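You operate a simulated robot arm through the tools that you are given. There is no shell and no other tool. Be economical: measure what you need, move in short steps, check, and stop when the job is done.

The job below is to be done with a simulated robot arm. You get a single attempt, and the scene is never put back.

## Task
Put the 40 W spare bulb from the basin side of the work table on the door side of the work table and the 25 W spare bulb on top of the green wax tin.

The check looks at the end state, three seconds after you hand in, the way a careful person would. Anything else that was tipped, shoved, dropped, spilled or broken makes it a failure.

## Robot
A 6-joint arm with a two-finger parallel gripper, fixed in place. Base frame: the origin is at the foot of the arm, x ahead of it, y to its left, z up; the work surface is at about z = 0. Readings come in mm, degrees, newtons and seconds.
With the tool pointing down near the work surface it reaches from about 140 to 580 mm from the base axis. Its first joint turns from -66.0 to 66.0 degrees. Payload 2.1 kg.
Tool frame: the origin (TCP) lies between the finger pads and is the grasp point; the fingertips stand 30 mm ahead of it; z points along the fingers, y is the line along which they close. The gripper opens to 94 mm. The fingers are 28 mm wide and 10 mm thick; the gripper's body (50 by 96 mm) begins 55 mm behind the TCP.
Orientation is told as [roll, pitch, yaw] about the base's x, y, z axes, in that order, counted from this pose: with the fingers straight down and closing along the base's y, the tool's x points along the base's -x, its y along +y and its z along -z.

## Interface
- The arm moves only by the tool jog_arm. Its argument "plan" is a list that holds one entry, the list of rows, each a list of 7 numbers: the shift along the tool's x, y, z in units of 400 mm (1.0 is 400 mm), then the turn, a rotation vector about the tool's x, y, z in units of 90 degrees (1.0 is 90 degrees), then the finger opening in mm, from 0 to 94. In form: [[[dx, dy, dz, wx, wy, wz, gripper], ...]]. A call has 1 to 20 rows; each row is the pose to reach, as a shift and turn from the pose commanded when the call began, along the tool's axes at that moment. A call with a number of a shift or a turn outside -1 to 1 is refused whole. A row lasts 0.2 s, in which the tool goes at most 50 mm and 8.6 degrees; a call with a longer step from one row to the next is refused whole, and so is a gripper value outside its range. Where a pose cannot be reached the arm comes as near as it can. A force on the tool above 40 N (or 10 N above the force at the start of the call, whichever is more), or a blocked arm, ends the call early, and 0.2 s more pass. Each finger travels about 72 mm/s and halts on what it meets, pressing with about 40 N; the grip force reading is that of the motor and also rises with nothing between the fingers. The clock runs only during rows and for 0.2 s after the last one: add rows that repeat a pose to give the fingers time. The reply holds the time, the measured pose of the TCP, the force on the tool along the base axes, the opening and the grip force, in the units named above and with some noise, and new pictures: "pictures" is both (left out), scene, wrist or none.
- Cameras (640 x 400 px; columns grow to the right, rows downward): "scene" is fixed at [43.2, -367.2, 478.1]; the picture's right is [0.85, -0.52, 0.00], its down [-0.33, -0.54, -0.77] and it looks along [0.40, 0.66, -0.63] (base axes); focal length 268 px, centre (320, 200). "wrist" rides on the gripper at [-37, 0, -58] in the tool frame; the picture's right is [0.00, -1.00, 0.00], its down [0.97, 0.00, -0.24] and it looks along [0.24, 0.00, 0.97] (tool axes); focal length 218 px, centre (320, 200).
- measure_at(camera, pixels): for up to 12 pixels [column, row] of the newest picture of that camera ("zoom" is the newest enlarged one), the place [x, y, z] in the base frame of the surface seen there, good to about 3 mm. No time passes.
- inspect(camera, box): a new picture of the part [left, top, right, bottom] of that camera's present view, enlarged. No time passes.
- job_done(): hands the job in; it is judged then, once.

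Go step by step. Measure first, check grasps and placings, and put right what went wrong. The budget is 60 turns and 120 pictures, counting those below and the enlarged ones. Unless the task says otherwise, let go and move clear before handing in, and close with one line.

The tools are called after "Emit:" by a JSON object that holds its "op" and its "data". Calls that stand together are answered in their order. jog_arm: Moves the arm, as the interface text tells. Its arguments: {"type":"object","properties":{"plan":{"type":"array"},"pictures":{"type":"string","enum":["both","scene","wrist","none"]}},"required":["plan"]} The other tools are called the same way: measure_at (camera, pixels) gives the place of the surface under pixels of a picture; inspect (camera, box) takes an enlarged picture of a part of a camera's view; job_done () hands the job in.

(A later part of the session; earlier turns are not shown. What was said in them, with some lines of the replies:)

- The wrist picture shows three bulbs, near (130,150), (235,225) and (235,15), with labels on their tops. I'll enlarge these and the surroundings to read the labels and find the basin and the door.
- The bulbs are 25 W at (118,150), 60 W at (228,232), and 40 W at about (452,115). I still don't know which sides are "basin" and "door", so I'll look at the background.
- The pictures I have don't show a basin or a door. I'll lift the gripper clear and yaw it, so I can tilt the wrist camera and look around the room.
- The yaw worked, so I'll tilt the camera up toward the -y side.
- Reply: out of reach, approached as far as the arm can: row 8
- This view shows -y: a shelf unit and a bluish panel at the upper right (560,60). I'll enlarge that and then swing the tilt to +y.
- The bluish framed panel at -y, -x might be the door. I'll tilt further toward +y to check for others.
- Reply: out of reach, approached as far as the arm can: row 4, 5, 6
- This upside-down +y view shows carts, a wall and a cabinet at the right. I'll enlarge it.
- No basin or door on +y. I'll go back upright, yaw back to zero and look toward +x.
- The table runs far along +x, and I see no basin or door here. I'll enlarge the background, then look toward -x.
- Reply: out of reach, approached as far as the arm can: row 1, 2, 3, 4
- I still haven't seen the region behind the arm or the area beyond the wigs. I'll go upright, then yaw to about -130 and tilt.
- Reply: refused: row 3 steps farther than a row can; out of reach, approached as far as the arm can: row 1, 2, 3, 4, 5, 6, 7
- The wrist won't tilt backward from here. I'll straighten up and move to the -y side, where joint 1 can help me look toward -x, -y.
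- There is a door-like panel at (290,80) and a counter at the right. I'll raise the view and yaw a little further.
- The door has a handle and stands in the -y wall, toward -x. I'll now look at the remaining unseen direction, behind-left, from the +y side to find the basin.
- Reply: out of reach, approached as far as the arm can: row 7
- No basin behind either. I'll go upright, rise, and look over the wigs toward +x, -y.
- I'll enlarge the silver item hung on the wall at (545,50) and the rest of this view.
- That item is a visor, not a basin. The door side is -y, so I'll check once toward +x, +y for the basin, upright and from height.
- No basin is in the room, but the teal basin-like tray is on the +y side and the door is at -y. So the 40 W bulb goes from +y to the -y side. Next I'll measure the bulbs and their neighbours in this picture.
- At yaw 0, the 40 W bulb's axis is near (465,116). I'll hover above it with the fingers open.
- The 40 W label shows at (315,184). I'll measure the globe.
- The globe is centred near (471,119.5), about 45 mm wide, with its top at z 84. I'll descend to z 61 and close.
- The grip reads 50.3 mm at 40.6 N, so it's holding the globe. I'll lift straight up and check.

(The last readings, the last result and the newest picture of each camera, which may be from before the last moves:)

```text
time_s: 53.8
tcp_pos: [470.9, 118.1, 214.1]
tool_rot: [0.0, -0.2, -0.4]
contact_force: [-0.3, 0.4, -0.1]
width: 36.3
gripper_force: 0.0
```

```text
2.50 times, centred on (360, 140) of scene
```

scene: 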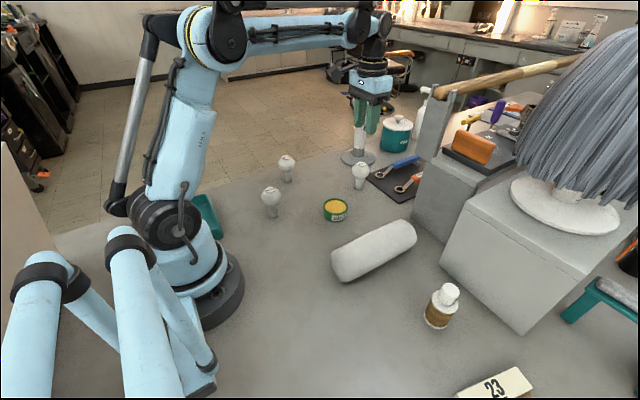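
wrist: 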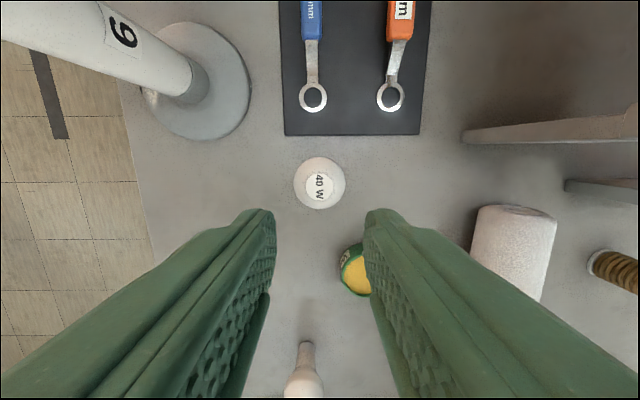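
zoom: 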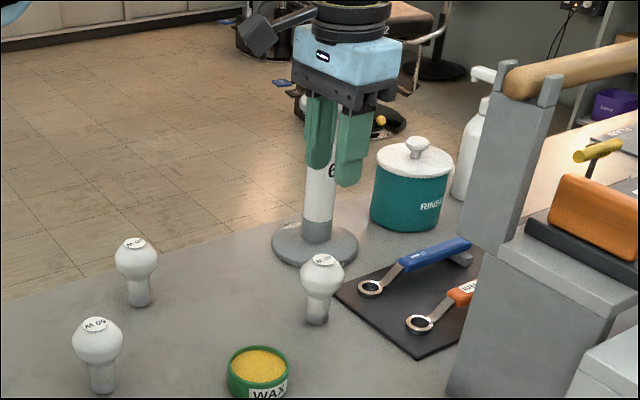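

The bulb slipped out. It's still upright near (318,183), and the fingers closed to 36 mm on nothing. I'll open up, check the bulb's shape and place, and grip lower and lift more slowly.

Emit:
{"op": "jog_arm", "data": {"plan": [[[0, 0, 0, 0, 0, 0, 60], [0, 0, 0, 0, 0, 0, 80], [0, 0, 0, 0, 0, 0, 94], [0, 0, 0, 0, 0, 0, 94]]], "pictures": "wrist"}}

Emit:
{"op": "inspect", "data": {"camera": "scene", "box": [335, 150, 385, 200]}}

Emit:
{"op": "measure_at", "data": {"camera": "wrist", "pixels": [[319, 186], [295, 184], [344, 184], [319, 160], [319, 208]]}}

Emit:
{"op": "measure_at", "data": {"camera": "scene", "pixels": [[361, 164], [353, 170], [367, 170], [360, 175], [360, 180], [360, 185], [360, 188]]}}

```text
time_s: 54.8
tcp_pos: [471.4, 117.9, 212.7]
tool_rot: [0.1, -0.3, -0.4]
contact_force: [-0.7, 0.7, 0.4]
width: 94.2
gripper_force: 0.1
```

wrist: 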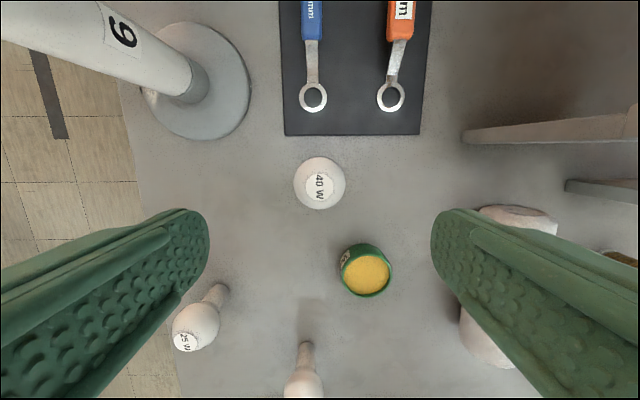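

```text
8.00 times, centred on (360, 175) of scene
```

zoom: 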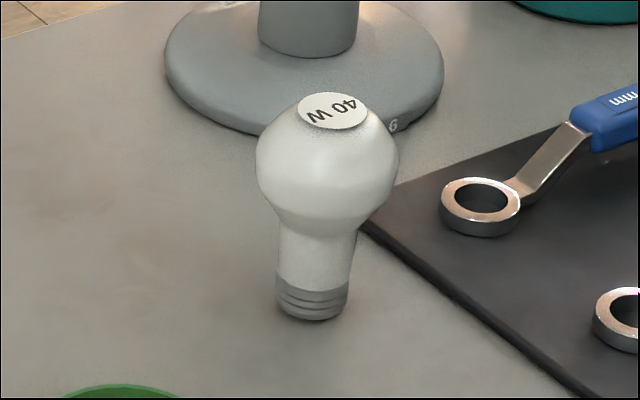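

```text
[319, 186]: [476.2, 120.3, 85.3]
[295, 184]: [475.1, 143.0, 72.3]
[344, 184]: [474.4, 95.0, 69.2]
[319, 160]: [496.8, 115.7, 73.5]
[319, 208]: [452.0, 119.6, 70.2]
```

```text
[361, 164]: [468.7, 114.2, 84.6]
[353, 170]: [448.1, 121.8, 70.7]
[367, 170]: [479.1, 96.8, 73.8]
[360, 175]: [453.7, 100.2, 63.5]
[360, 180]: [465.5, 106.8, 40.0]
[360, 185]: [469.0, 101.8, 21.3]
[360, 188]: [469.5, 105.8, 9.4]
```

The bulb is upright at about (474,119). I'll grip lower, with the TCP at z 42 and the tips at 12, so the pads bear from below the globe's equator, then lift slowly.

Emit:
{"op": "jog_arm", "data": {"plan": [[[-0.008, 0.004, 0.09, 0, 0, 0, 94], [-0.008, 0.004, 0.18, 0, 0, 0, 94], [-0.008, 0.004, 0.27, 0, 0, 0, 94], [-0.008, 0.004, 0.36, 0, 0, 0, 94], [-0.008, 0.004, 0.425, 0, 0, 0, 94], [-0.008, 0.004, 0.425, 0, 0, 0, 75], [-0.008, 0.004, 0.425, 0, 0, 0, 55], [-0.008, 0.004, 0.425, 0, 0, 0, 30], [-0.008, 0.004, 0.425, 0, 0, 0, 20], [-0.008, 0.004, 0.425, 0, 0, 0, 20]]], "pictures": "wrist"}}

Emit:
{"op": "inspect", "data": {"camera": "scene", "box": [320, 130, 400, 200]}}

```text
time_s: 57.0
tcp_pos: [474.7, 123.2, 43.7]
tool_rot: [0.0, -0.2, -0.3]
contact_force: [0.5, -0.3, 1.4]
width: 48.8
gripper_force: 40.1
```

wrist: 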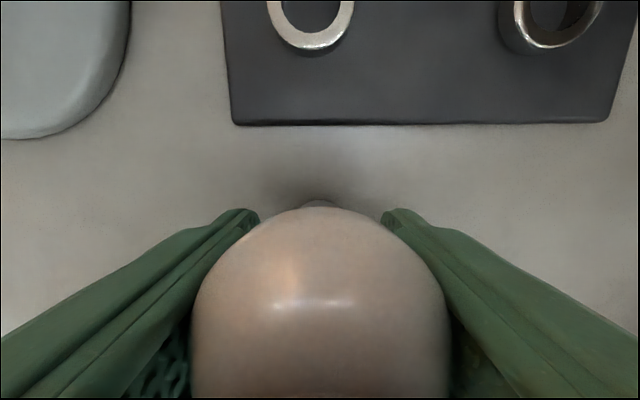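

```text
5.71 times, centred on (360, 165) of scene
```

zoom: 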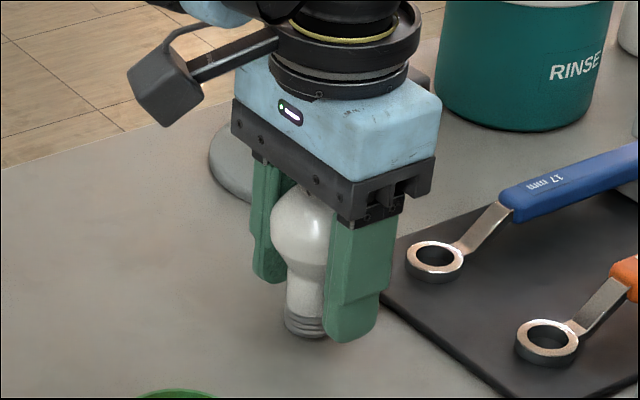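

The grip reads 48.8 mm at 40 N. I'll lift slowly by 30 mm and check.

Emit:
{"op": "jog_arm", "data": {"plan": [[[0, 0, -0.01, 0, 0, 0, 20], [0, 0, -0.02, 0, 0, 0, 20], [0, 0, -0.03, 0, 0, 0, 20], [0, 0, -0.045, 0, 0, 0, 20], [0, 0, -0.06, 0, 0, 0, 20], [0, 0, -0.075, 0, 0, 0, 20]]], "pictures": "scene"}}

Emit:
{"op": "inspect", "data": {"camera": "scene", "box": [320, 130, 400, 200]}}

```text
time_s: 58.4
tcp_pos: [475.6, 119.8, 70.6]
tool_rot: [-0.1, -0.2, -0.4]
contact_force: [0.0, 0.1, -0.4]
width: 48.6
gripper_force: 40.4
```

scene: 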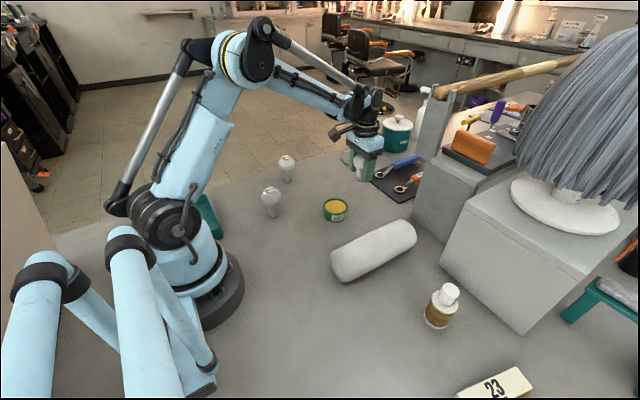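

```text
5.71 times, centred on (360, 165) of scene
```

zoom: 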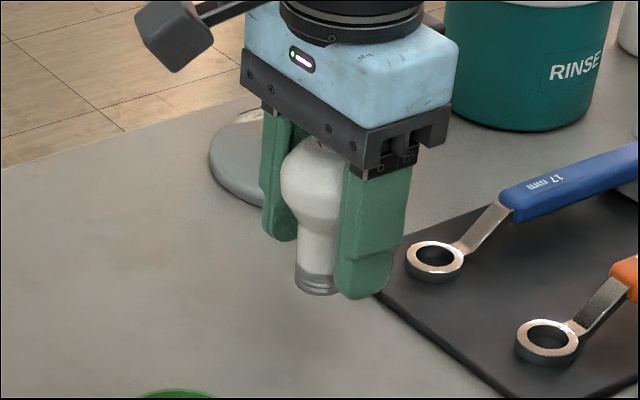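

The bulb is held and clear of the table. I'll lift more and carry it gently to about (230,-220).

Emit:
{"op": "jog_arm", "data": {"plan": [[[0, 0, -0.03, 0, 0, 0, 20], [0, 0, -0.06, 0, 0, 0, 20], [0, 0, -0.09, 0, 0, 0, 20], [0, 0, -0.12, 0, 0, 0, 20], [0, 0, -0.15, 0, 0, 0, 20]]], "pictures": "none"}}

Emit:
{"op": "jog_arm", "data": {"plan": [[[0.02, -0.028, 0, 0, 0, 0, 20], [0.05, -0.07, 0, 0, 0, 0, 20], [0.083, -0.115, 0, 0, 0, 0, 20], [0.117, -0.162, 0, 0, 0, 0, 20], [0.15, -0.208, 0, 0, 0, 0, 20], [0.184, -0.255, 0, 0, 0, 0, 20], [0.218, -0.302, 0, 0, 0, 0, 20], [0.252, -0.35, 0, 0, 0, 0, 20], [0.286, -0.397, 0, 0, 0, 0, 20], [0.32, -0.444, 0, 0, 0, 0, 20], [0.354, -0.491, 0, 0, 0, 0, 20], [0.388, -0.538, 0, 0, 0, 0, 20], [0.422, -0.586, 0, 0, 0, 0, 20], [0.456, -0.633, 0, 0, 0, 0, 20], [0.49, -0.68, 0, 0, 0, 0, 20], [0.524, -0.727, 0, 0, 0, 0, 20], [0.555, -0.77, 0, 0, 0, 0, 20], [0.58, -0.805, 0, 0, 0, 0, 20], [0.6, -0.833, 0, 0, 0, 0, 20], [0.6125, -0.85, 0, 0, 0, 0, 20]]]}}

```text
time_s: 59.6
tcp_pos: [476.2, 120.7, 130.6]
tool_rot: [-0.1, -0.1, -0.4]
contact_force: [-0.6, 0.5, -0.6]
width: 48.6
gripper_force: 40.6
```

```text
time_s: 63.8
tcp_pos: [226.8, -218.3, 130.3]
tool_rot: [0.0, -0.2, -0.4]
contact_force: [0.7, 0.5, -0.8]
width: 48.7
gripper_force: 40.2
```

scene: 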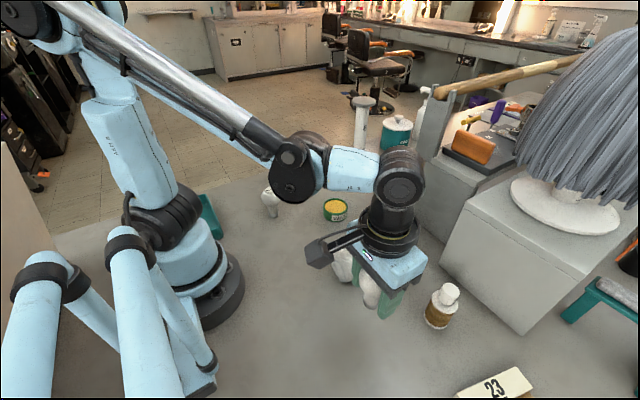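
wrist: 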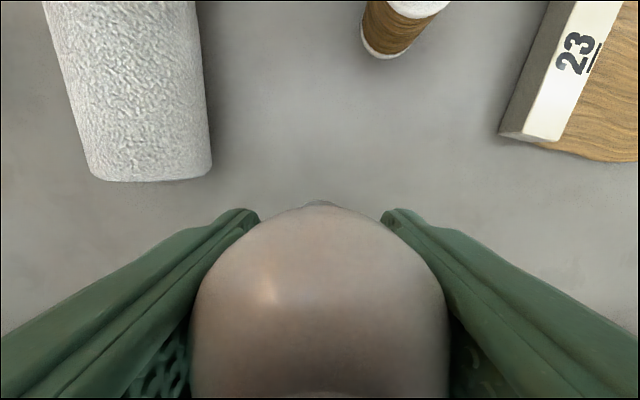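

The bulb is held and the spot below is clear. I'll check that it hangs upright.

Emit:
{"op": "inspect", "data": {"camera": "scene", "box": [330, 220, 430, 330]}}

Emit:
{"op": "jog_arm", "data": {"plan": [[[0, 0, 0.05, 0, 0, 0, 20], [0, 0, 0.1, 0, 0, 0, 20], [0, 0, 0.14, 0, 0, 0, 20], [0, 0, 0.175, 0, 0, 0, 20], [0, 0, 0.195, 0, 0, 0, 20], [0, 0, 0.205, 0, 0, 0, 20]]]}}

Emit:
{"op": "inspect", "data": {"camera": "scene", "box": [320, 220, 440, 340]}}

```text
3.64 times, centred on (380, 275) of scene
```

zoom: 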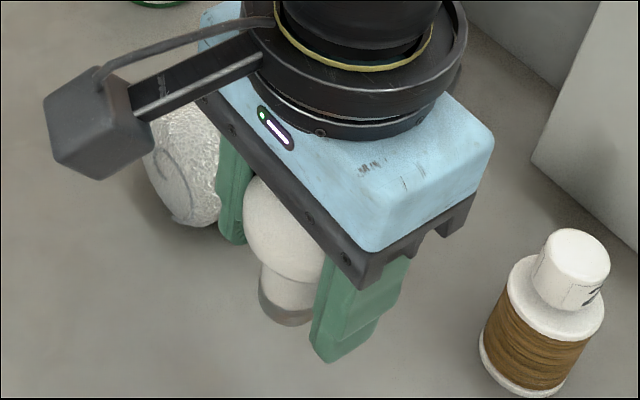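

```text
time_s: 65.2
tcp_pos: [227.4, -216.5, 47.9]
tool_rot: [0.1, -0.2, -0.4]
contact_force: [0.1, 0.1, -0.8]
width: 48.7
gripper_force: 39.5
```

scene: 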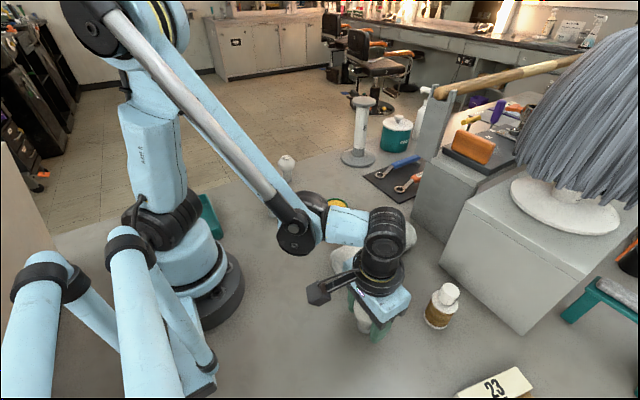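
wrist: 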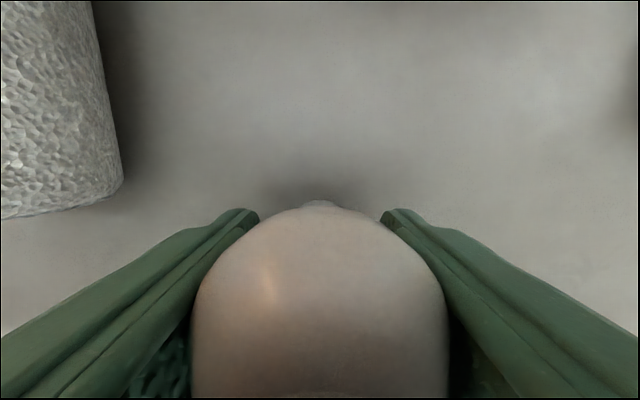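

```text
3.33 times, centred on (380, 280) of scene
```

zoom: 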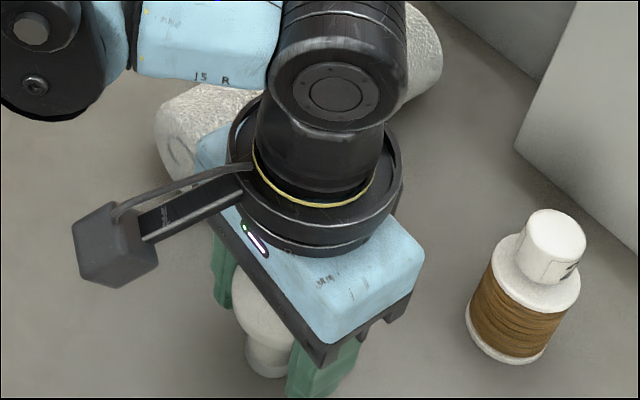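

I'm about 4 mm above the grasp height. I'll lower in small steps, watching the force.

Emit:
{"op": "jog_arm", "data": {"plan": [[[0, 0, 0.004, 0, 0, 0, 20], [0, 0, 0.008, 0, 0, 0, 20], [0, 0, 0.01, 0, 0, 0, 20]]], "pictures": "none"}}

Emit:
{"op": "inspect", "data": {"camera": "scene", "box": [340, 280, 400, 350]}}

```text
time_s: 66.0
tcp_pos: [229.2, -217.9, 43.8]
tool_rot: [0.1, -0.2, -0.4]
contact_force: [0.8, -0.3, -1.1]
width: 48.5
gripper_force: 39.7
```

```text
5.71 times, centred on (370, 315) of scene
```

zoom: 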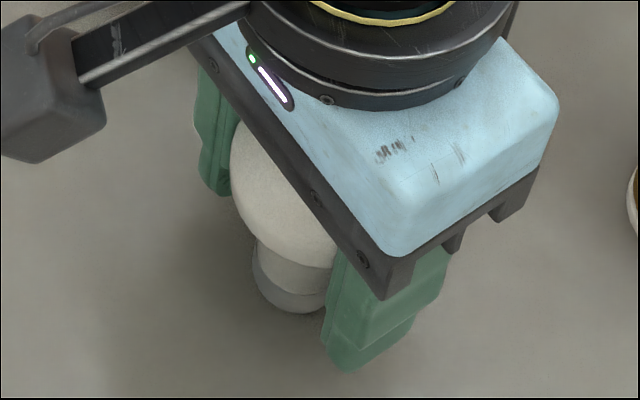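

I'll measure the gap under the bulb at its base.

Emit:
{"op": "measure_at", "data": {"camera": "zoom", "pixels": [[290, 300], [280, 306], [270, 325], [285, 275]]}}

Emit:
{"op": "jog_arm", "data": {"plan": [[[0, 0, 0.0025, 0, 0, 0, 20], [0, 0, 0.005, 0, 0, 0, 20]]], "pictures": "none"}}

```text
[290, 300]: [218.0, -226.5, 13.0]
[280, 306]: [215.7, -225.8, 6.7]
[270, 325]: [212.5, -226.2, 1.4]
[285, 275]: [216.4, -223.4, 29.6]
```

```text
time_s: 66.6
tcp_pos: [229.5, -218.6, 42.2]
tool_rot: [0.0, -0.4, -0.4]
contact_force: [2.0, 3.1, 25.4]
width: 48.9
gripper_force: 40.6
```

A force of 25 N means it's on the table. I'll back off a hair and open.

Emit:
{"op": "jog_arm", "data": {"plan": [[[0, 0, -0.002, 0, 0, 0, 20], [0, 0, -0.002, 0, 0, 0, 54], [0, 0, -0.002, 0, 0, 0, 64], [0, 0, -0.002, 0, 0, 0, 80], [0, 0, -0.002, 0, 0, 0, 94], [0, 0, -0.002, 0, 0, 0, 94]]], "pictures": "wrist"}}

Emit:
{"op": "jog_arm", "data": {"plan": [[[0, 0, -0.05, 0, 0, 0, 94], [0, 0, -0.13, 0, 0, 0, 94], [0, 0, -0.23, 0, 0, 0, 94], [0, 0, -0.33, 0, 0, 0, 94], [0, 0, -0.43, 0, 0, 0, 94]]]}}

```text
time_s: 68.0
tcp_pos: [228.8, -216.7, 43.8]
tool_rot: [0.0, -0.2, -0.4]
contact_force: [0.1, -0.1, -0.1]
width: 94.3
gripper_force: 0.0
```

wrist: 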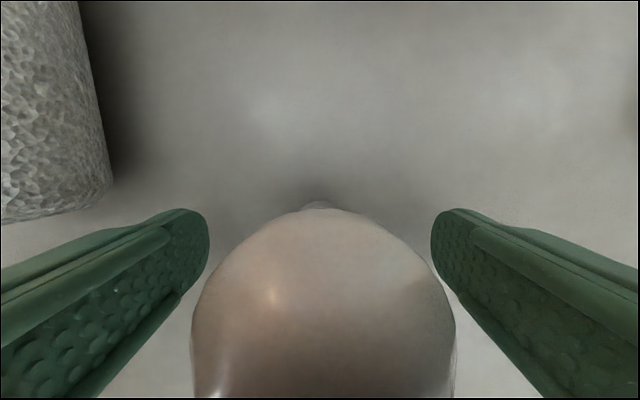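

```text
time_s: 69.2
tcp_pos: [224.3, -217.9, 215.6]
tool_rot: [0.0, -0.1, -0.4]
contact_force: [-0.1, 0.5, -0.4]
width: 94.1
gripper_force: 0.0
```

scene: 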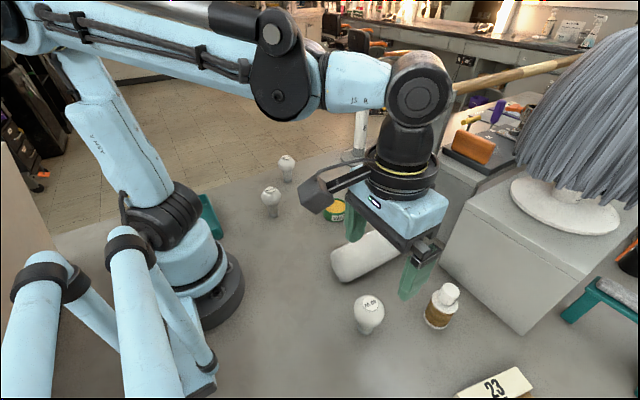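
wrist: 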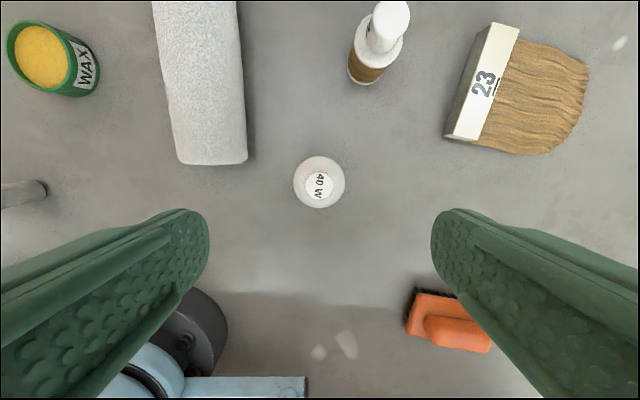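

The 40 W bulb stands upright on the door side at (319,184) in the wrist picture. I'll move over the 25 W bulb next.

Emit:
{"op": "jog_arm", "data": {"plan": [[[-0.018, 0.1, 0, 0, 0, 0, 94], [-0.036, 0.2, 0, 0, 0, 0, 94], [-0.054, 0.3, 0, 0, 0, 0, 94], [-0.072, 0.4, 0, 0, 0, 0, 94], [-0.09, 0.5, 0, 0, 0, 0, 94], [-0.108, 0.6, 0, 0, 0, 0, 94]]], "pictures": "none"}}

Emit:
{"op": "jog_arm", "data": {"plan": [[[-0.018, 0.1, 0, 0, 0, 0, 94], [-0.036, 0.2, 0, 0, 0, 0, 94], [-0.054, 0.3, 0, 0, 0, 0, 94], [-0.072, 0.4, 0, 0, 0, 0, 94], [-0.09, 0.5, 0, 0, 0, 0, 94], [-0.105, 0.578, 0, 0, 0, 0, 94]]]}}

```text
time_s: 70.6
tcp_pos: [268.5, 23.4, 213.7]
tool_rot: [0.0, -0.2, -0.6]
contact_force: [0.8, -0.5, 0.2]
width: 94.1
gripper_force: 0.1
```

```text
time_s: 72.0
tcp_pos: [316.8, 253.0, 214.1]
tool_rot: [0.1, -0.2, -0.5]
contact_force: [0.9, -0.5, 0.4]
width: 94.1
gripper_force: 0.0
```

scene: 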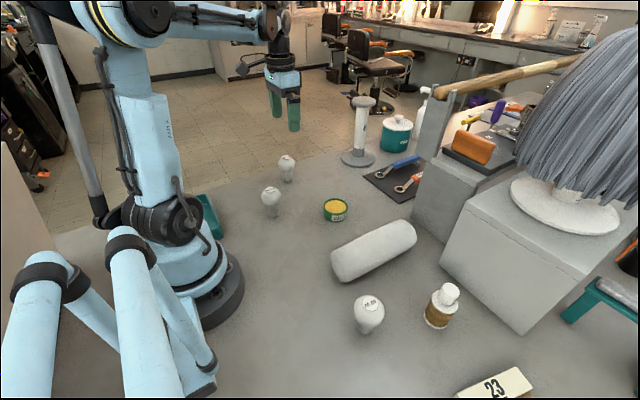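
wrist: 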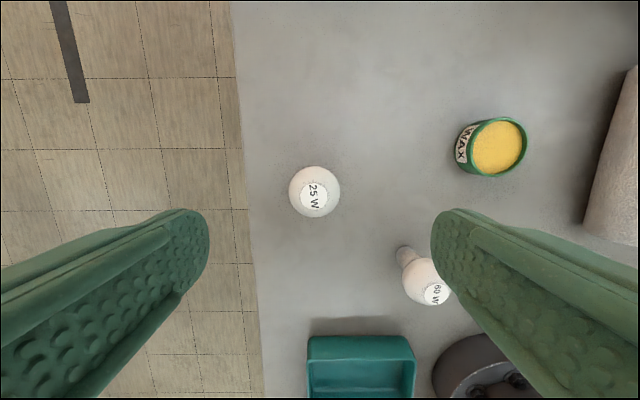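

The 25 W label is at (313,195). I'll measure the bulb and the tin from here.

Emit:
{"op": "measure_at", "data": {"camera": "wrist", "pixels": [[313, 195], [290, 190], [338, 190], [314, 168], [314, 215], [500, 147], [477, 147], [525, 147], [498, 119], [498, 174], [435, 293]]}}

```text
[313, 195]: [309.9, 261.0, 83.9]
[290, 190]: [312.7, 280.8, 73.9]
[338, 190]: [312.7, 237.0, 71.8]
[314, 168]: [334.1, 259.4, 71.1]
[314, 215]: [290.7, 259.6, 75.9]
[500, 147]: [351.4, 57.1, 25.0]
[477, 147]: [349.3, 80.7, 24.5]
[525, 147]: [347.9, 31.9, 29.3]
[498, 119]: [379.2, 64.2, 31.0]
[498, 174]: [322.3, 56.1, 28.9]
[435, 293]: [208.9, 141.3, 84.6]
```

The 25 W bulb is centred at about (312,258.5). I'll descend to z 43, close, and test-lift slowly.

Emit:
{"op": "jog_arm", "data": {"plan": [[[0.011, 0.014, 0.09, 0, 0, 0, 94], [0.011, 0.014, 0.18, 0, 0, 0, 94], [0.011, 0.014, 0.27, 0, 0, 0, 94], [0.011, 0.014, 0.36, 0, 0, 0, 94], [0.011, 0.014, 0.4275, 0, 0, 0, 94], [0.011, 0.014, 0.4275, 0, 0, 0, 75], [0.011, 0.014, 0.4275, 0, 0, 0, 55], [0.011, 0.014, 0.4275, 0, 0, 0, 30], [0.011, 0.014, 0.4275, 0, 0, 0, 20], [0.011, 0.014, 0.4275, 0, 0, 0, 20]]], "pictures": "wrist"}}

Emit:
{"op": "inspect", "data": {"camera": "scene", "box": [250, 120, 330, 200]}}

```text
time_s: 74.2
tcp_pos: [311.0, 258.5, 43.8]
tool_rot: [-0.1, -0.2, -0.4]
contact_force: [0.4, 0.0, 0.7]
width: 48.6
gripper_force: 40.2
```

wrist: 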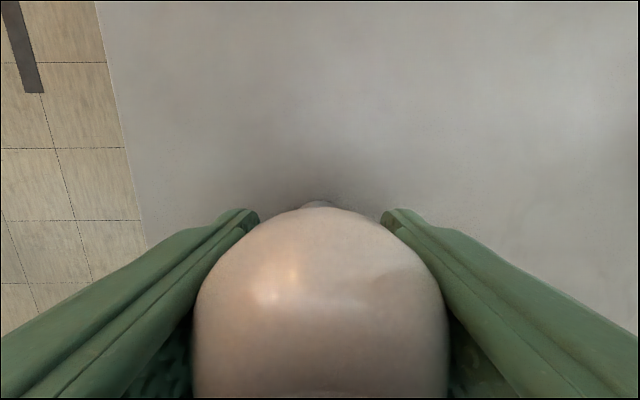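

```text
5.00 times, centred on (290, 160) of scene
```

zoom: 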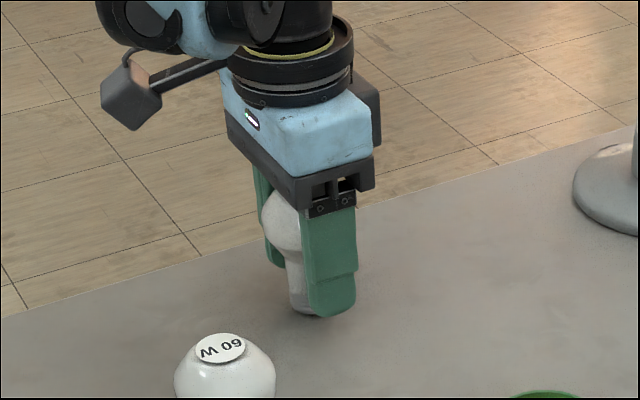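

The grip is good at 48.6 mm. I'll lift slowly, then carry it to the tin centre at about (350.5,58.5).

Emit:
{"op": "jog_arm", "data": {"plan": [[[0, 0, -0.01, 0, 0, 0, 20], [0, 0, -0.025, 0, 0, 0, 20], [0, 0, -0.05, 0, 0, 0, 20], [0, 0, -0.08, 0, 0, 0, 20], [0, 0, -0.11, 0, 0, 0, 20], [0, 0, -0.14, 0, 0, 0, 20], [0, 0, -0.17, 0, 0, 0, 20], [0, 0, -0.2, 0, 0, 0, 20], [0, 0, -0.215, 0, 0, 0, 20]]], "pictures": "none"}}

Emit:
{"op": "jog_arm", "data": {"plan": [[[-0.005, -0.026, 0, 0, 0, 0, 20], [-0.013, -0.07, 0, 0, 0, 0, 20], [-0.023, -0.12, 0, 0, 0, 0, 20], [-0.033, -0.17, 0, 0, 0, 0, 20], [-0.042, -0.22, 0, 0, 0, 0, 20], [-0.052, -0.27, 0, 0, 0, 0, 20], [-0.061, -0.32, 0, 0, 0, 0, 20], [-0.071, -0.37, 0, 0, 0, 0, 20], [-0.08, -0.42, 0, 0, 0, 0, 20], [-0.088, -0.46, 0, 0, 0, 0, 20], [-0.093, -0.485, 0, 0, 0, 0, 20], [-0.096, -0.501, 0, 0, 0, 0, 20]]]}}

Emit:
{"op": "inspect", "data": {"camera": "scene", "box": [290, 140, 390, 240]}}

```text
time_s: 76.2
tcp_pos: [312.0, 258.4, 130.9]
tool_rot: [0.1, -0.2, -0.3]
contact_force: [0.5, -0.4, -0.4]
width: 48.7
gripper_force: 40.1
```

```text
time_s: 78.8
tcp_pos: [347.8, 57.0, 130.7]
tool_rot: [0.0, -0.1, -0.5]
contact_force: [-0.1, -0.8, -0.7]
width: 48.5
gripper_force: 40.2
```

scene: 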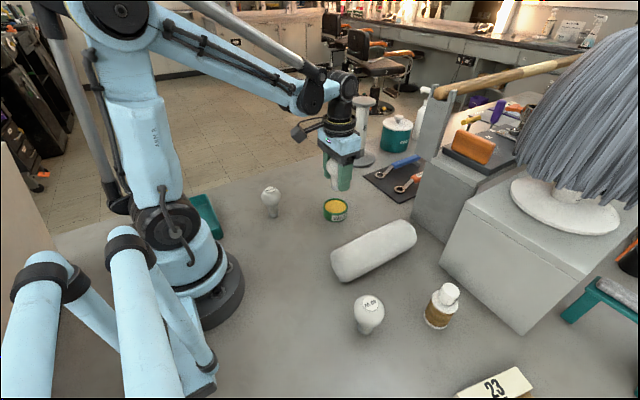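
wrist: 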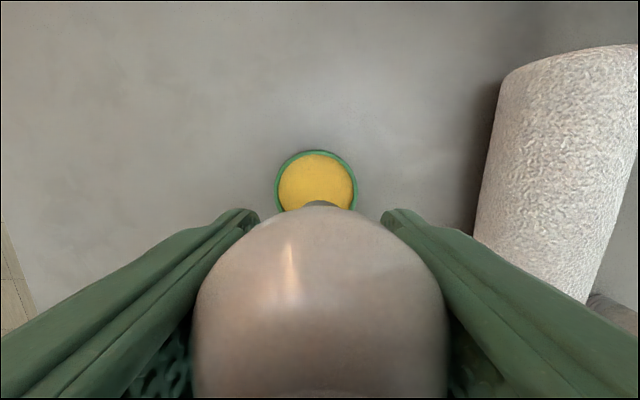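

```text
4.00 times, centred on (340, 190) of scene
```

zoom: 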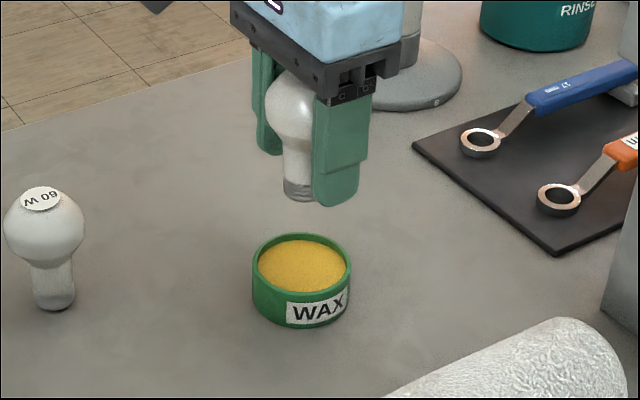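

The bulb hangs upright over the tin. I'll lower it close to the wax, to about 5 mm above, and check the centring.

Emit:
{"op": "jog_arm", "data": {"plan": [[[-0.002, 0, 0.04, 0, 0, 0, 20], [-0.004, 0, 0.08, 0, 0, 0, 20], [-0.004, 0, 0.11, 0, 0, 0, 20], [-0.004, 0, 0.13, 0, 0, 0, 20], [-0.004, 0, 0.142, 0, 0, 0, 20]]]}}

Emit:
{"op": "inspect", "data": {"camera": "scene", "box": [310, 170, 370, 230]}}

```text
time_s: 80.0
tcp_pos: [350.0, 58.7, 73.7]
tool_rot: [0.0, -0.2, -0.4]
contact_force: [-0.3, -0.9, 1.7]
width: 48.6
gripper_force: 40.0
```

scene: 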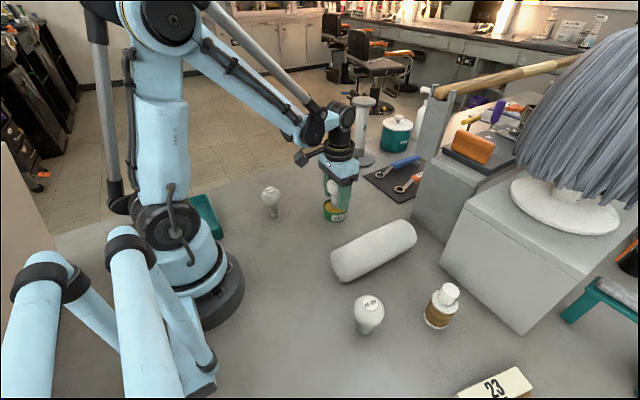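
wrist: 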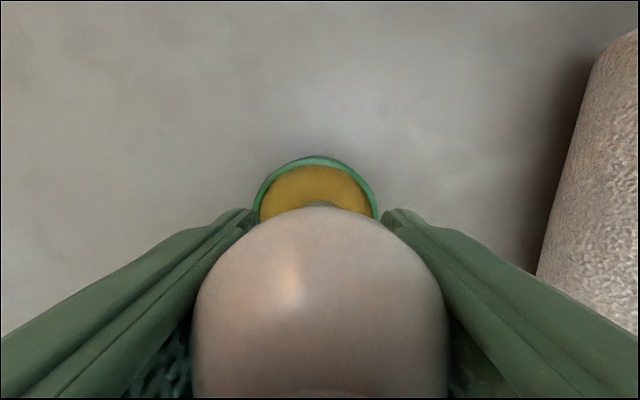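

```text
6.67 times, centred on (340, 200) of scene
```

zoom: 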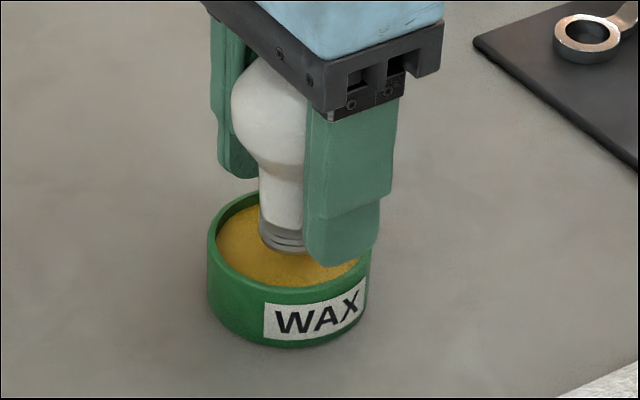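

It's well centred over the wax. I'll lower in small steps to contact.

Emit:
{"op": "jog_arm", "data": {"plan": [[[0, 0, 0.004, 0, 0, 0, 20], [0, 0, 0.008, 0, 0, 0, 20], [0, 0, 0.01, 0, 0, 0, 20]]], "pictures": "none"}}

Emit:
{"op": "jog_arm", "data": {"plan": [[[0, 0, 0.0025, 0, 0, 0, 20], [0, 0, 0.004, 0, 0, 0, 20]]], "pictures": "none"}}

Emit:
{"op": "inspect", "data": {"camera": "scene", "box": [310, 170, 370, 230]}}

```text
time_s: 80.8
tcp_pos: [349.4, 57.1, 70.3]
tool_rot: [0.1, -0.2, -0.4]
contact_force: [-2.4, -1.1, 23.5]
width: 48.6
gripper_force: 40.5
```

```text
time_s: 81.4
tcp_pos: [349.3, 56.0, 68.6]
tool_rot: [0.1, -0.2, -0.5]
contact_force: [0.0, 3.6, 25.6]
width: 48.7
gripper_force: 39.9
```

```text
6.67 times, centred on (340, 200) of scene
```

zoom: 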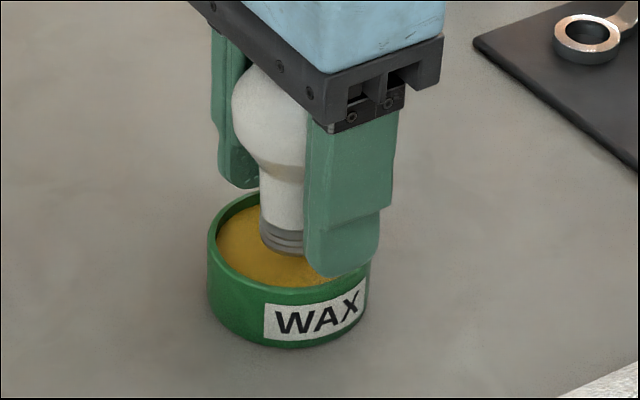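

It's resting on the wax at about 25 N, with the tips above the rim. I'll ease off slightly and open, then rise.

Emit:
{"op": "jog_arm", "data": {"plan": [[[0, 0, -0.0035, 0, 0, 0, 20], [0, 0, -0.0035, 0, 0, 0, 52], [0, 0, -0.0035, 0, 0, 0, 60], [0, 0, -0.0035, 0, 0, 0, 76], [0, 0, -0.0035, 0, 0, 0, 94], [0, 0, -0.0035, 0, 0, 0, 94]]], "pictures": "scene"}}

Emit:
{"op": "inspect", "data": {"camera": "scene", "box": [310, 160, 380, 230]}}

```text
time_s: 82.8
tcp_pos: [350.8, 57.6, 70.0]
tool_rot: [0.0, -0.3, -0.4]
contact_force: [-0.1, -0.1, 0.2]
width: 94.1
gripper_force: 0.1
```

scene: 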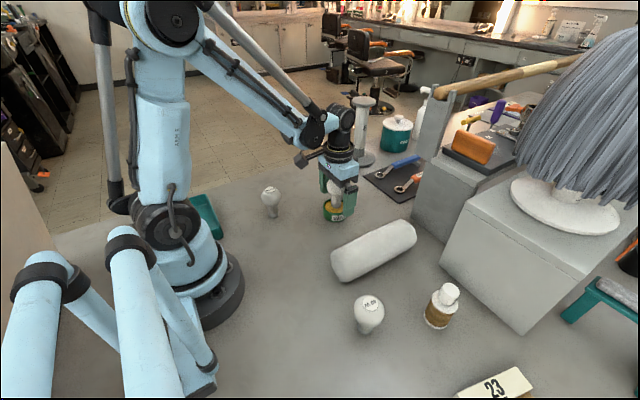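

```text
5.71 times, centred on (345, 195) of scene
```

zoom: 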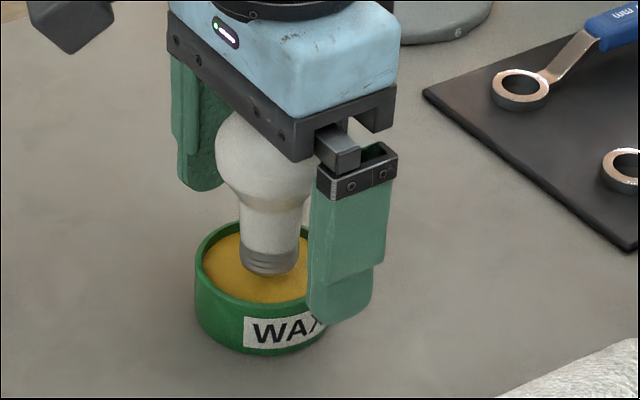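

The bulb stands upright on the wax. I'll rise straight up, clear of it.

Emit:
{"op": "jog_arm", "data": {"plan": [[[0, 0, -0.04, 0, 0, 0, 94], [0, 0, -0.12, 0, 0, 0, 94], [0, 0, -0.22, 0, 0, 0, 94], [0, 0, -0.32, 0, 0, 0, 94], [0, 0, -0.42, 0, 0, 0, 94], [0, 0, -0.52, 0, 0, 0, 94]]]}}

Emit:
{"op": "inspect", "data": {"camera": "scene", "box": [250, 150, 480, 350]}}

```text
time_s: 84.2
tcp_pos: [347.4, 55.5, 282.2]
tool_rot: [0.0, -0.2, -0.4]
contact_force: [0.6, 0.7, -0.7]
width: 94.0
gripper_force: 0.1
```

scene: 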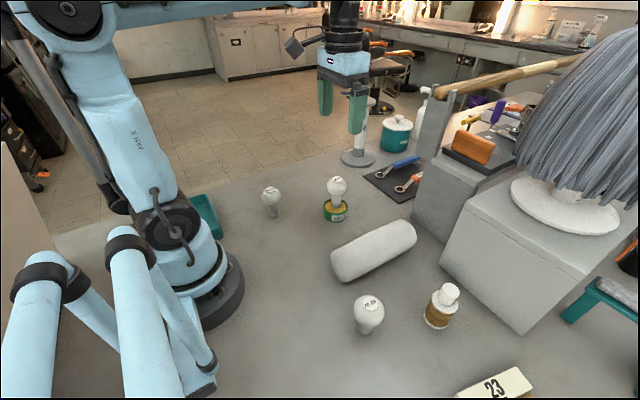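
wrist: 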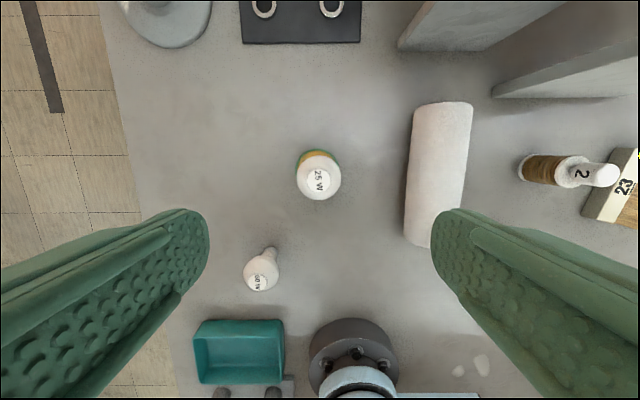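

```text
2.00 times, centred on (365, 250) of scene
```

zoom: 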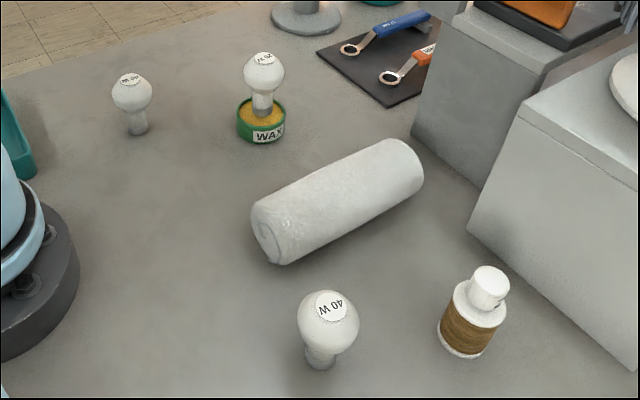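

The 25 W bulb stands on the wax tin, the 40 W bulb stands on the door side beyond the roll, and nothing else has moved. I'm handing in.

Emit:
{"op": "job_done", "data": {}}

```text
The job is handed in.
```

The 40 W bulb is on the door side of the table, and the 25 W bulb stands upright on the green wax tin. I found no basin in the room, so I took the half with the teal tray as the basin side and the half towards the door as the door side. My first lift of the 40 W bulb slipped, but the bulb stayed upright and the second grip held.
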